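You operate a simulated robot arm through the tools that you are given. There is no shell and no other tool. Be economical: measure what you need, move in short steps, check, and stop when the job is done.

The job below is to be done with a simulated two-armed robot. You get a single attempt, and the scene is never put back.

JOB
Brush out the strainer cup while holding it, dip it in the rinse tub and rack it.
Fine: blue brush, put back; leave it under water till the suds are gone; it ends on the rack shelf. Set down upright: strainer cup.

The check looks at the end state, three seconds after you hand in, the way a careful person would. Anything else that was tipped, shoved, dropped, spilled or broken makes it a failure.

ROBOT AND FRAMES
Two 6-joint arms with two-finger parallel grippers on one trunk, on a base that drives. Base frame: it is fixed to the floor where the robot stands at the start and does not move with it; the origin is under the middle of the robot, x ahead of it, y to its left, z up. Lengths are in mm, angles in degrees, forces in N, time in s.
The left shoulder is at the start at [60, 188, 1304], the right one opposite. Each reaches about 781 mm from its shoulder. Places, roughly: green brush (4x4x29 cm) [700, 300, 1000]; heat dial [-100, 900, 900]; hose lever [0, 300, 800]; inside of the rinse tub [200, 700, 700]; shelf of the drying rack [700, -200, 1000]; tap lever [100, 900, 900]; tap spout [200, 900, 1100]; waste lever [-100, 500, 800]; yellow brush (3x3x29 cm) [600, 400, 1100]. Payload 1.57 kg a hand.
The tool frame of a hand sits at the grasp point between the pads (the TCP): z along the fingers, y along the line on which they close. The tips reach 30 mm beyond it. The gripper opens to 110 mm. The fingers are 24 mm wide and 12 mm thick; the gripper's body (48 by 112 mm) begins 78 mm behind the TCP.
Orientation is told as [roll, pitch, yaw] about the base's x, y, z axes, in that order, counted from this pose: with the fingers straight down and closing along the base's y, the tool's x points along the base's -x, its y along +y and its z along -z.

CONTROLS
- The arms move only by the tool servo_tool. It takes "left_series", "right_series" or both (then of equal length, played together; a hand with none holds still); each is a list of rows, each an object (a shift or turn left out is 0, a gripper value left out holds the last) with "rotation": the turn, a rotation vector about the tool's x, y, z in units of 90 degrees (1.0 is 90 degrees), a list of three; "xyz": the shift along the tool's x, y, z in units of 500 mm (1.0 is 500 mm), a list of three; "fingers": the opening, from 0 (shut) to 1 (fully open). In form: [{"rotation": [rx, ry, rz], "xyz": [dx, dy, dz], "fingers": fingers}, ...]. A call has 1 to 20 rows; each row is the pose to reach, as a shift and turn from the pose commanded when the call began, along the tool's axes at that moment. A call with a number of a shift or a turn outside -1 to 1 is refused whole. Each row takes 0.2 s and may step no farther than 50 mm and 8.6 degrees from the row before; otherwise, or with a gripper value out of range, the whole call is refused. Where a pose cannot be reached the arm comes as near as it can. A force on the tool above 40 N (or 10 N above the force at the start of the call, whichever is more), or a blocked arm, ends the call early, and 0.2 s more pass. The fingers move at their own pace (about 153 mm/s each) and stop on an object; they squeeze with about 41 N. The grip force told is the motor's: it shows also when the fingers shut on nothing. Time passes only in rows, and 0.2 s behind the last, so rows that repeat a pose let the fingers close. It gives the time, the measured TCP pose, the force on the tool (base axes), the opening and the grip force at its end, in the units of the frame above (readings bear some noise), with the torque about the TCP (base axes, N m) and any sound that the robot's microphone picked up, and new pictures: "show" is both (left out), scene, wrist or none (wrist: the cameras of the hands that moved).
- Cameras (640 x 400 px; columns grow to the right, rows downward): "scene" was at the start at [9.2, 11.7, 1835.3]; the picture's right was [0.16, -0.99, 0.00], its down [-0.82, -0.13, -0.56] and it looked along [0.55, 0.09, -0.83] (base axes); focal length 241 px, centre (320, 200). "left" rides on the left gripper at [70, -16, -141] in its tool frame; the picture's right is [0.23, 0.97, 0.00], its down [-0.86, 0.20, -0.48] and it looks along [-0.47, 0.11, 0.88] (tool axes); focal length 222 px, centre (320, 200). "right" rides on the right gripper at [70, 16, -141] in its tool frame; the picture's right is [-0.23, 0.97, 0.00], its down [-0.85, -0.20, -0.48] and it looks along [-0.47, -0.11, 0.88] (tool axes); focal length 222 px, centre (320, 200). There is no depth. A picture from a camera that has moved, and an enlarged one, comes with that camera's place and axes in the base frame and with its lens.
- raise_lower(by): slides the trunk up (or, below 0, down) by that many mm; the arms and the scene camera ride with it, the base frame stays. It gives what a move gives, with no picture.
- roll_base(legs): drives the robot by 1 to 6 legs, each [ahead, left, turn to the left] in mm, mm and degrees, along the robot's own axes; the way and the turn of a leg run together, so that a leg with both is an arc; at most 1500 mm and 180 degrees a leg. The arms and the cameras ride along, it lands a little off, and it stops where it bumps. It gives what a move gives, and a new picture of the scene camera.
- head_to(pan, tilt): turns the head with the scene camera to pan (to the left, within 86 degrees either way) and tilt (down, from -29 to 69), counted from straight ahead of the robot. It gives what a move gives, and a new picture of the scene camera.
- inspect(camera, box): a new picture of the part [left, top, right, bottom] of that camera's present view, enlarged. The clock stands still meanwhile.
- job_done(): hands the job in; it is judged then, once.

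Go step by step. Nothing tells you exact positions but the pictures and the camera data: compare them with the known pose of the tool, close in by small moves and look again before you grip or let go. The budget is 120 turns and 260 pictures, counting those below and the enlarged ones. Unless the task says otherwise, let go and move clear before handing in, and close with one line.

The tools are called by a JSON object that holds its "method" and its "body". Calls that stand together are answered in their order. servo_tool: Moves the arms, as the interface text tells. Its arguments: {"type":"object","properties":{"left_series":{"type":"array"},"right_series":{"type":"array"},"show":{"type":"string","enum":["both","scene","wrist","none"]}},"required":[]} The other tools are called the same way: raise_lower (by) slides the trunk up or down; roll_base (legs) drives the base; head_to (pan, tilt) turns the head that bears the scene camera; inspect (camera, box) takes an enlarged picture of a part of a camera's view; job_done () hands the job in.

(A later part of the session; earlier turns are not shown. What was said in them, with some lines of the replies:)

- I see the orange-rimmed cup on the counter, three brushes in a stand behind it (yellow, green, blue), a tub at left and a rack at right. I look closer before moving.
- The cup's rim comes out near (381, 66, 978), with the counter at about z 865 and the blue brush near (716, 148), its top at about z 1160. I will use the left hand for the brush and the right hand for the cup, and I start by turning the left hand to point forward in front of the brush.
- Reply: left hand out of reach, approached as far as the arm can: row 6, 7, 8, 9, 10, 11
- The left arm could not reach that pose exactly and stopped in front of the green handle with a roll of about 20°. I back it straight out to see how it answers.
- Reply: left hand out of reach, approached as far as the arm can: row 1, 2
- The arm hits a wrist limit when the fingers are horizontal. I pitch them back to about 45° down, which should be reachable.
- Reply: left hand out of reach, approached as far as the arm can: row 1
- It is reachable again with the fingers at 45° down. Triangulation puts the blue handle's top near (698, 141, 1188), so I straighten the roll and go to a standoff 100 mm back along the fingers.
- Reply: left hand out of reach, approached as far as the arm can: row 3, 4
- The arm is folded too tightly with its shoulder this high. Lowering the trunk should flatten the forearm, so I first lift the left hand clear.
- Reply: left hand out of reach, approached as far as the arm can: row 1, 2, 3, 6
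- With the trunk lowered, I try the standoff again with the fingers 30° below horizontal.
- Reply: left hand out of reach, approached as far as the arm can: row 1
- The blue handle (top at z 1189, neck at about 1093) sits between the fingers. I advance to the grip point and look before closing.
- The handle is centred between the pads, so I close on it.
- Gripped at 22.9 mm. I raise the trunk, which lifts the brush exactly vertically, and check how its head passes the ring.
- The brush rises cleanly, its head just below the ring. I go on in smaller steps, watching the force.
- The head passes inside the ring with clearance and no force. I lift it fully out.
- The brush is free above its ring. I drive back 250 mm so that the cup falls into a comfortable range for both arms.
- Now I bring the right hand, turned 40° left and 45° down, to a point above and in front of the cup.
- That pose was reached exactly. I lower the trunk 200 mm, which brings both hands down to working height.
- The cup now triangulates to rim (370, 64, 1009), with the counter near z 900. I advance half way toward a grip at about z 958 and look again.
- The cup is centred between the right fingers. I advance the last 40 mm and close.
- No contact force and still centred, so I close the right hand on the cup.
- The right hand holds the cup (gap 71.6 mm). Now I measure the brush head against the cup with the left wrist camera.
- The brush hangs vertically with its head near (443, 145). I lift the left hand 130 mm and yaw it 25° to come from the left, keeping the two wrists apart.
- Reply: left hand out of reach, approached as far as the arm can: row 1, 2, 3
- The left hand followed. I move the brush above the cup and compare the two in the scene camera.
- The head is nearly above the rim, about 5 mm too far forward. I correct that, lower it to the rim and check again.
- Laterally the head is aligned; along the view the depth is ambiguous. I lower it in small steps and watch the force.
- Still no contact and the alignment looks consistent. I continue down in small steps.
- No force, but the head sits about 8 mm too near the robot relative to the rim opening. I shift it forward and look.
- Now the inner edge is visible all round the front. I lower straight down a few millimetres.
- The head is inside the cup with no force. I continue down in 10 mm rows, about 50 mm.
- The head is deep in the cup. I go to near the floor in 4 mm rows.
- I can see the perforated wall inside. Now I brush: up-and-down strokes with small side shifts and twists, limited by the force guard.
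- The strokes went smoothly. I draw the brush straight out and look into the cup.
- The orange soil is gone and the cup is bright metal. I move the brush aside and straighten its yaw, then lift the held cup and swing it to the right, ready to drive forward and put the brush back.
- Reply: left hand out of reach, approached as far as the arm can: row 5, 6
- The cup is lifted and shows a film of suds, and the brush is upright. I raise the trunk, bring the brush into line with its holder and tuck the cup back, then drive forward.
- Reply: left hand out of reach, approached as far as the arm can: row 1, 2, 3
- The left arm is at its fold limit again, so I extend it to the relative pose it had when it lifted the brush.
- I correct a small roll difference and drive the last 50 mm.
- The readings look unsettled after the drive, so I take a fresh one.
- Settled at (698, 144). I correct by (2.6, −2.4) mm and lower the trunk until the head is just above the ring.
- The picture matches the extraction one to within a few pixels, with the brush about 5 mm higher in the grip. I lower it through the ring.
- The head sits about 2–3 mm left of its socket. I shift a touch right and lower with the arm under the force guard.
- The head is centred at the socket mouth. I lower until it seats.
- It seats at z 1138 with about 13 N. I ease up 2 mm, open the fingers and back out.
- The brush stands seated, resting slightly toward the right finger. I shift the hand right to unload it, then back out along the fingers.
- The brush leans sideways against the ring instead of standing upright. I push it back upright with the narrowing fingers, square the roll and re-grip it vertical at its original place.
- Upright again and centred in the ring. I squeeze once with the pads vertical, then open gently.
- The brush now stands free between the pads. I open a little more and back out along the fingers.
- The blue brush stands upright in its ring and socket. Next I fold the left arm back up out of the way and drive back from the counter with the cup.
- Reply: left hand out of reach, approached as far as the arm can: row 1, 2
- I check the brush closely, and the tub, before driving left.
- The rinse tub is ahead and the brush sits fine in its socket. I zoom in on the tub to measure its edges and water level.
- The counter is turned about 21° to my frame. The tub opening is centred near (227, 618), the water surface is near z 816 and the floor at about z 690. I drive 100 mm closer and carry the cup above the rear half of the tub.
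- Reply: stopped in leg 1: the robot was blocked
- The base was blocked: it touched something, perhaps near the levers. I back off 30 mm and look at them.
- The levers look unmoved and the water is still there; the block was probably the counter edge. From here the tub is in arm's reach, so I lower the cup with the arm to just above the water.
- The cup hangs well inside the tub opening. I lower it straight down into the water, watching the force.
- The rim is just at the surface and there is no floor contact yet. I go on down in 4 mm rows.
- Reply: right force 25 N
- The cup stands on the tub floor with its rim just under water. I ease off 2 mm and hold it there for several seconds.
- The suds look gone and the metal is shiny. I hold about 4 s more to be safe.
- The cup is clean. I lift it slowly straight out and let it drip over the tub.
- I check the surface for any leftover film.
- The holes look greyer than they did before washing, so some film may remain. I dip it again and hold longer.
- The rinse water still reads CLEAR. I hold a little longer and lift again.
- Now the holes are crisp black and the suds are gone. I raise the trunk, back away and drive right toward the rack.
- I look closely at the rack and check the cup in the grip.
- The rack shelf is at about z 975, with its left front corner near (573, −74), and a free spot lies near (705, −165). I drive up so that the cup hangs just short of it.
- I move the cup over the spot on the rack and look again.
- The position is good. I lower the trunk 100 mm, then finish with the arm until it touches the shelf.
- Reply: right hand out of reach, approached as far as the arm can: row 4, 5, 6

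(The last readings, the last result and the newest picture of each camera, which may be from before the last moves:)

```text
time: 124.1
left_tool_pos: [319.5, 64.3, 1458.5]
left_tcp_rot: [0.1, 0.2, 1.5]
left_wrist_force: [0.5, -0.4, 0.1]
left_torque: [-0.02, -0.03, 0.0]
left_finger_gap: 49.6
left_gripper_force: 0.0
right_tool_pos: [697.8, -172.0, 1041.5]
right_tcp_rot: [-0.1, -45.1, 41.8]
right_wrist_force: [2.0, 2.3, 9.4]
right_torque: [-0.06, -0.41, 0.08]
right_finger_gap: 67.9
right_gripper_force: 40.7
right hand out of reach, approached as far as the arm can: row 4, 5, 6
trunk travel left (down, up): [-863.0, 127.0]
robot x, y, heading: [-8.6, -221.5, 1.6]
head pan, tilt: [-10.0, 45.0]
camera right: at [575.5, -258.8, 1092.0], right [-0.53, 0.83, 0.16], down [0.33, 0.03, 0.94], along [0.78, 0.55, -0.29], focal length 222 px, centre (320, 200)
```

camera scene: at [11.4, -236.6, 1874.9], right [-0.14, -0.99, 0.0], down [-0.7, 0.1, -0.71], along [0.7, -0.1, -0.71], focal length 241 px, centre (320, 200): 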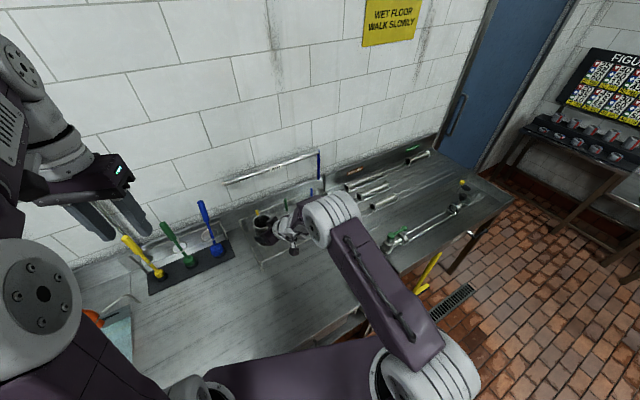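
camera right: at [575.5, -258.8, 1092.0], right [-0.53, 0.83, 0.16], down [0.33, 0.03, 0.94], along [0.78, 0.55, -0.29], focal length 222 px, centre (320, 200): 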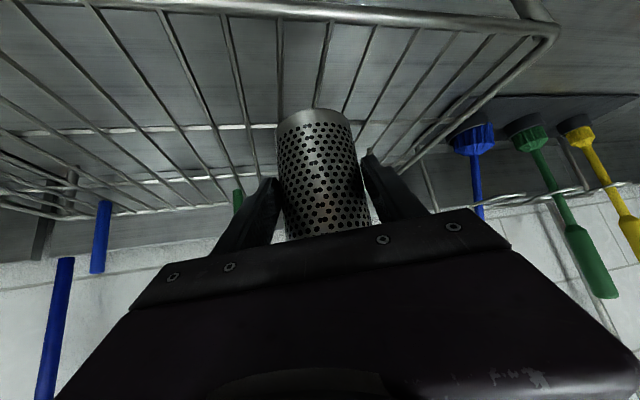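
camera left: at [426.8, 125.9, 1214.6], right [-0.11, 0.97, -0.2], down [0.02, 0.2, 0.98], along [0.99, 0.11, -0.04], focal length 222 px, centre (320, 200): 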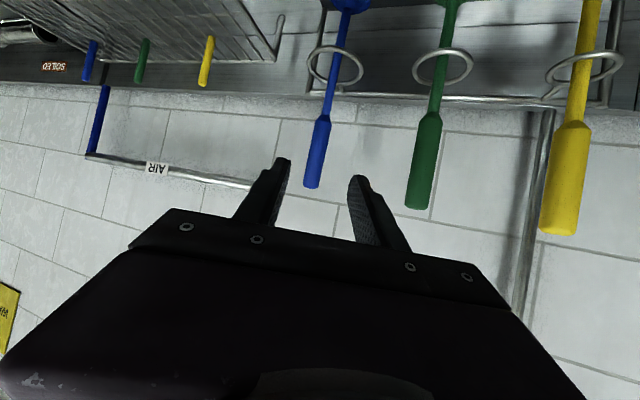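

I feel about 11 N upward, which suggests the cup has reached the shelf. I take a settled reading and a look from the side.

{"method": "servo_tool", "body": {"right_series": [{}, {}], "show": "none"}}

{"method": "inspect", "body": {"camera": "scene", "box": [230, 130, 330, 230]}}

{"method": "inspect", "body": {"camera": "right", "box": [220, 60, 420, 220]}}

```text
time: 124.7
left_tool_pos: [319.3, 64.6, 1459.1]
left_tcp_rot: [0.1, 0.1, 1.6]
left_wrist_force: [1.5, -0.5, 1.0]
left_torque: [-0.05, -0.04, 0.0]
left_finger_gap: 49.3
left_gripper_force: 0.1
right_tool_pos: [697.3, -172.5, 1041.9]
right_tcp_rot: [-0.2, -45.2, 41.9]
right_wrist_force: [5.1, 3.1, 13.8]
right_torque: [-0.09, -0.63, 0.13]
right_finger_gap: 67.5
right_gripper_force: 40.8
trunk travel left (down, up): [-863.0, 127.0]
robot x, y, heading: [-10.3, -224.0, 1.8]
head pan, tilt: [-10.0, 45.0]
```

```text
4.00 times, centred on (280, 180) of scene
camera zoom: at [8.7, -235.8, 1780.0], right [-0.14, -0.99, 0.0], down [-0.7, 0.1, -0.71], along [0.7, -0.1, -0.71], focal length 963 px, centre (480, 280)
```

zoom: 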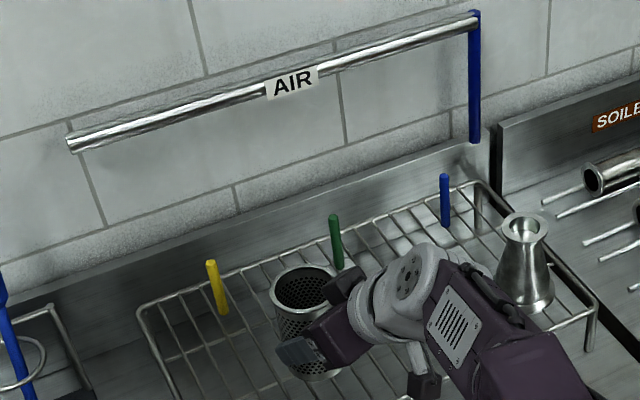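

```text
2.50 times, centred on (320, 140) of right
camera zoom: at [575.2, -258.8, 1091.9], right [-0.53, 0.83, 0.16], down [0.33, 0.03, 0.94], along [0.78, 0.55, -0.29], focal length 555 px, centre (320, 350)
```

zoom: 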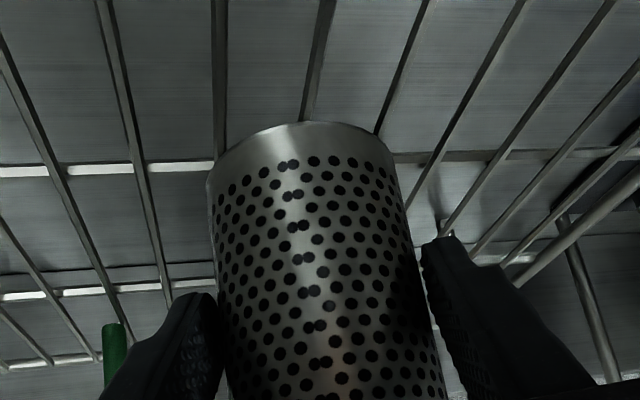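

The cup stands on the wires. I ease up 2 mm to relax the force before opening.

{"method": "servo_tool", "body": {"right_series": [{"xyz": [-0.003, 0, -0.003]}, {"xyz": [-0.003, 0, -0.003]}, {"xyz": [-0.003, 0, -0.003]}], "show": "none"}}

```text
time: 125.5
left_tool_pos: [319.7, 64.6, 1458.6]
left_tcp_rot: [0.0, 0.2, 1.4]
left_wrist_force: [-0.2, -0.3, -0.5]
left_torque: [0.01, 0.04, -0.05]
left_finger_gap: 49.1
left_gripper_force: 0.1
right_tool_pos: [696.4, -172.5, 1041.3]
right_tcp_rot: [0.0, -45.0, 41.7]
right_wrist_force: [2.9, 0.6, 10.2]
right_torque: [0.02, -0.72, -0.04]
right_finger_gap: 67.5
right_gripper_force: 41.5
trunk travel left (down, up): [-863.0, 127.0]
robot x, y, heading: [-10.6, -227.3, 1.9]
head pan, tilt: [-10.0, 45.0]
```

{"method": "servo_tool", "body": {"right_series": [{"xyz": [-0.0025, 0, -0.0025]}, {"xyz": [-0.0025, 0, -0.0025]}, {"xyz": [-0.0025, 0, -0.0025]}], "show": "none"}}

```text
time: 126.3
left_tool_pos: [319.9, 63.8, 1458.6]
left_tcp_rot: [0.0, 0.4, 1.4]
left_wrist_force: [0.5, -1.1, -0.7]
left_torque: [0.01, -0.03, -0.03]
left_finger_gap: 49.2
left_gripper_force: 0.1
right_tool_pos: [695.7, -171.0, 1041.6]
right_tcp_rot: [0.1, -44.9, 41.6]
right_wrist_force: [0.1, -2.6, 3.4]
right_torque: [-0.11, -0.26, -0.09]
right_finger_gap: 67.7
right_gripper_force: 41.1
trunk travel left (down, up): [-863.0, 127.0]
robot x, y, heading: [-11.7, -222.1, 1.7]
head pan, tilt: [-10.0, 45.0]
```

Only a few newtons remain, so I open gradually.

{"method": "servo_tool", "body": {"right_series": [{"fingers": 0.66}, {"fingers": 0.7}, {"fingers": 0.8}, {"fingers": 0.95}, {"fingers": 0.95}, {"fingers": 0.95}], "show": "wrist"}}

{"method": "inspect", "body": {"camera": "scene", "box": [230, 130, 330, 230]}}

```text
time: 127.7
left_tool_pos: [322.1, 63.9, 1458.3]
left_tcp_rot: [0.0, 0.2, 1.4]
left_wrist_force: [1.2, 0.1, 0.7]
left_torque: [0.01, 0.02, 0.0]
left_finger_gap: 49.6
left_gripper_force: 0.0
right_tool_pos: [697.0, -171.4, 1043.2]
right_tcp_rot: [0.1, -44.8, 41.7]
right_wrist_force: [0.0, 0.5, 0.2]
right_torque: [-0.03, -0.03, 0.0]
right_finger_gap: 104.8
right_gripper_force: 0.0
trunk travel left (down, up): [-863.0, 127.0]
robot x, y, heading: [-6.9, -223.8, 1.9]
head pan, tilt: [-10.0, 45.0]
camera right: at [575.4, -258.6, 1093.4], right [-0.53, 0.83, 0.16], down [0.33, 0.03, 0.94], along [0.78, 0.55, -0.29], focal length 222 px, centre (320, 200)
```

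right: 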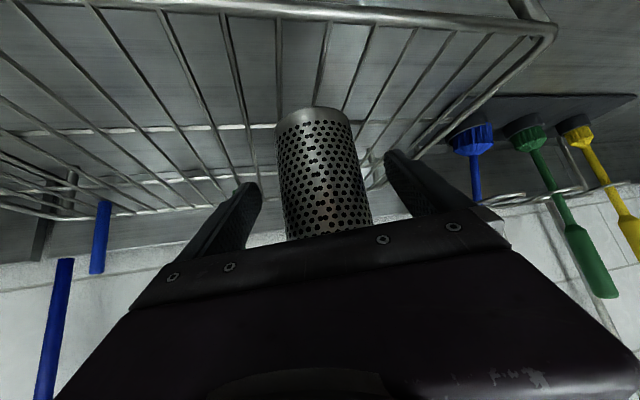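

```text
4.00 times, centred on (280, 180) of scene
camera zoom: at [10.8, -236.6, 1779.9], right [-0.14, -0.99, 0.0], down [-0.7, 0.1, -0.71], along [0.7, -0.1, -0.71], focal length 963 px, centre (480, 280)
```

zoom: 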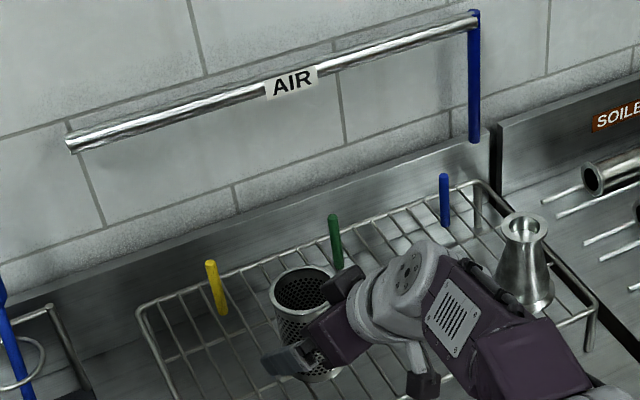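

The cup stands free and upright. I back the hand out along its fingers.

{"method": "servo_tool", "body": {"right_series": [{"xyz": [0, 0, -0.04]}, {"xyz": [0, 0, -0.09]}, {"xyz": [0, 0, -0.15]}, {"xyz": [0, 0, -0.22]}, {"xyz": [0, 0, -0.3]}], "show": "wrist"}}

{"method": "roll_base", "body": {"legs": [[-300, 0, 0]]}}

{"method": "inspect", "body": {"camera": "scene", "box": [180, 100, 380, 220]}}

```text
time: 128.9
left_tool_pos: [318.0, 64.7, 1459.4]
left_tcp_rot: [0.0, 0.1, 1.5]
left_wrist_force: [-0.8, -0.1, 0.0]
left_torque: [-0.01, -0.04, 0.02]
left_finger_gap: 49.4
left_gripper_force: 0.0
right_tool_pos: [618.1, -246.0, 1149.1]
right_tcp_rot: [0.0, -45.0, 41.6]
right_wrist_force: [0.1, -0.5, 0.4]
right_torque: [0.0, -0.01, -0.02]
right_finger_gap: 104.2
right_gripper_force: 0.0
trunk travel left (down, up): [-863.0, 127.0]
robot x, y, heading: [-6.2, -221.6, 1.7]
head pan, tilt: [-10.0, 45.0]
camera right: at [496.4, -333.0, 1200.6], right [-0.53, 0.83, 0.16], down [0.33, 0.03, 0.94], along [0.78, 0.55, -0.29], focal length 222 px, centre (320, 200)
```

right: 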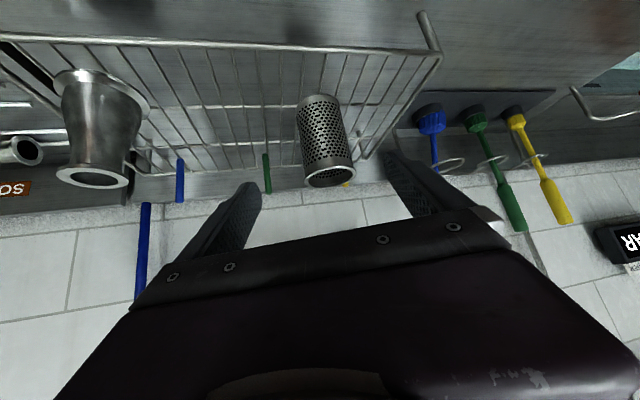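

```text
time: 131.0
left_tool_pos: [13.4, 55.6, 1457.6]
left_tcp_rot: [0.0, 0.4, 1.5]
left_wrist_force: [0.5, 0.0, -0.2]
left_torque: [0.01, -0.02, -0.01]
left_finger_gap: 49.6
left_gripper_force: 0.0
right_tool_pos: [311.4, -252.5, 1146.7]
right_tcp_rot: [0.2, -44.9, 41.7]
right_wrist_force: [-0.5, -0.9, -0.2]
right_torque: [-0.01, 0.03, -0.02]
right_finger_gap: 104.7
right_gripper_force: 0.2
trunk travel left (down, up): [-863.0, 127.0]
robot x, y, heading: [-319.4, -229.6, 1.9]
head pan, tilt: [-10.0, 45.0]
camera scene: at [-295.2, -245.8, 1779.8], right [-0.14, -0.99, 0.0], down [-0.7, 0.1, -0.71], along [0.7, -0.1, -0.71], focal length 241 px, centre (320, 200)
```

scene: 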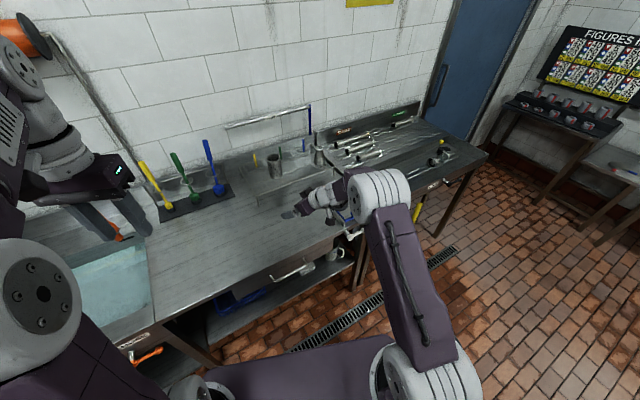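

```text
3.20 times, centred on (280, 160) of scene
camera zoom: at [-295.2, -245.8, 1779.8], right [-0.14, -0.99, 0.0], down [-0.7, 0.1, -0.71], along [0.7, -0.1, -0.71], focal length 771 px, centre (448, 328)
```

zoom: 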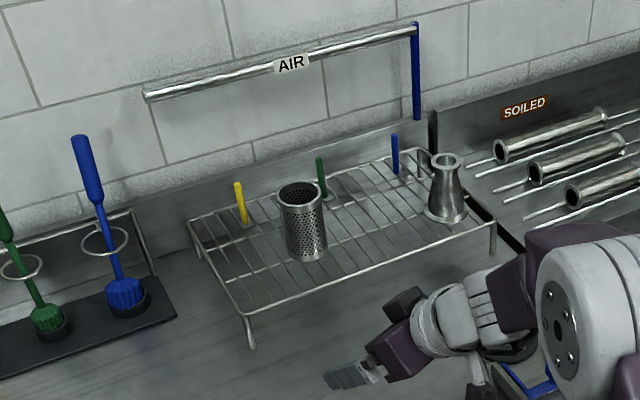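

The clean cup stands upright on the rack shelf, the blue brush is back in its holder, nothing else is disturbed and both hands are clear. I hand in.

{"method": "job_done", "body": {}}

```text
The job is handed in.
```

I brushed out the strainer cup with the blue brush while holding it and rinsed it under water until the suds were gone. It now stands upright on the rack shelf, and the blue brush is back in its holder. The base was stopped once near the tub's levers; they looked unmoved afterwards.
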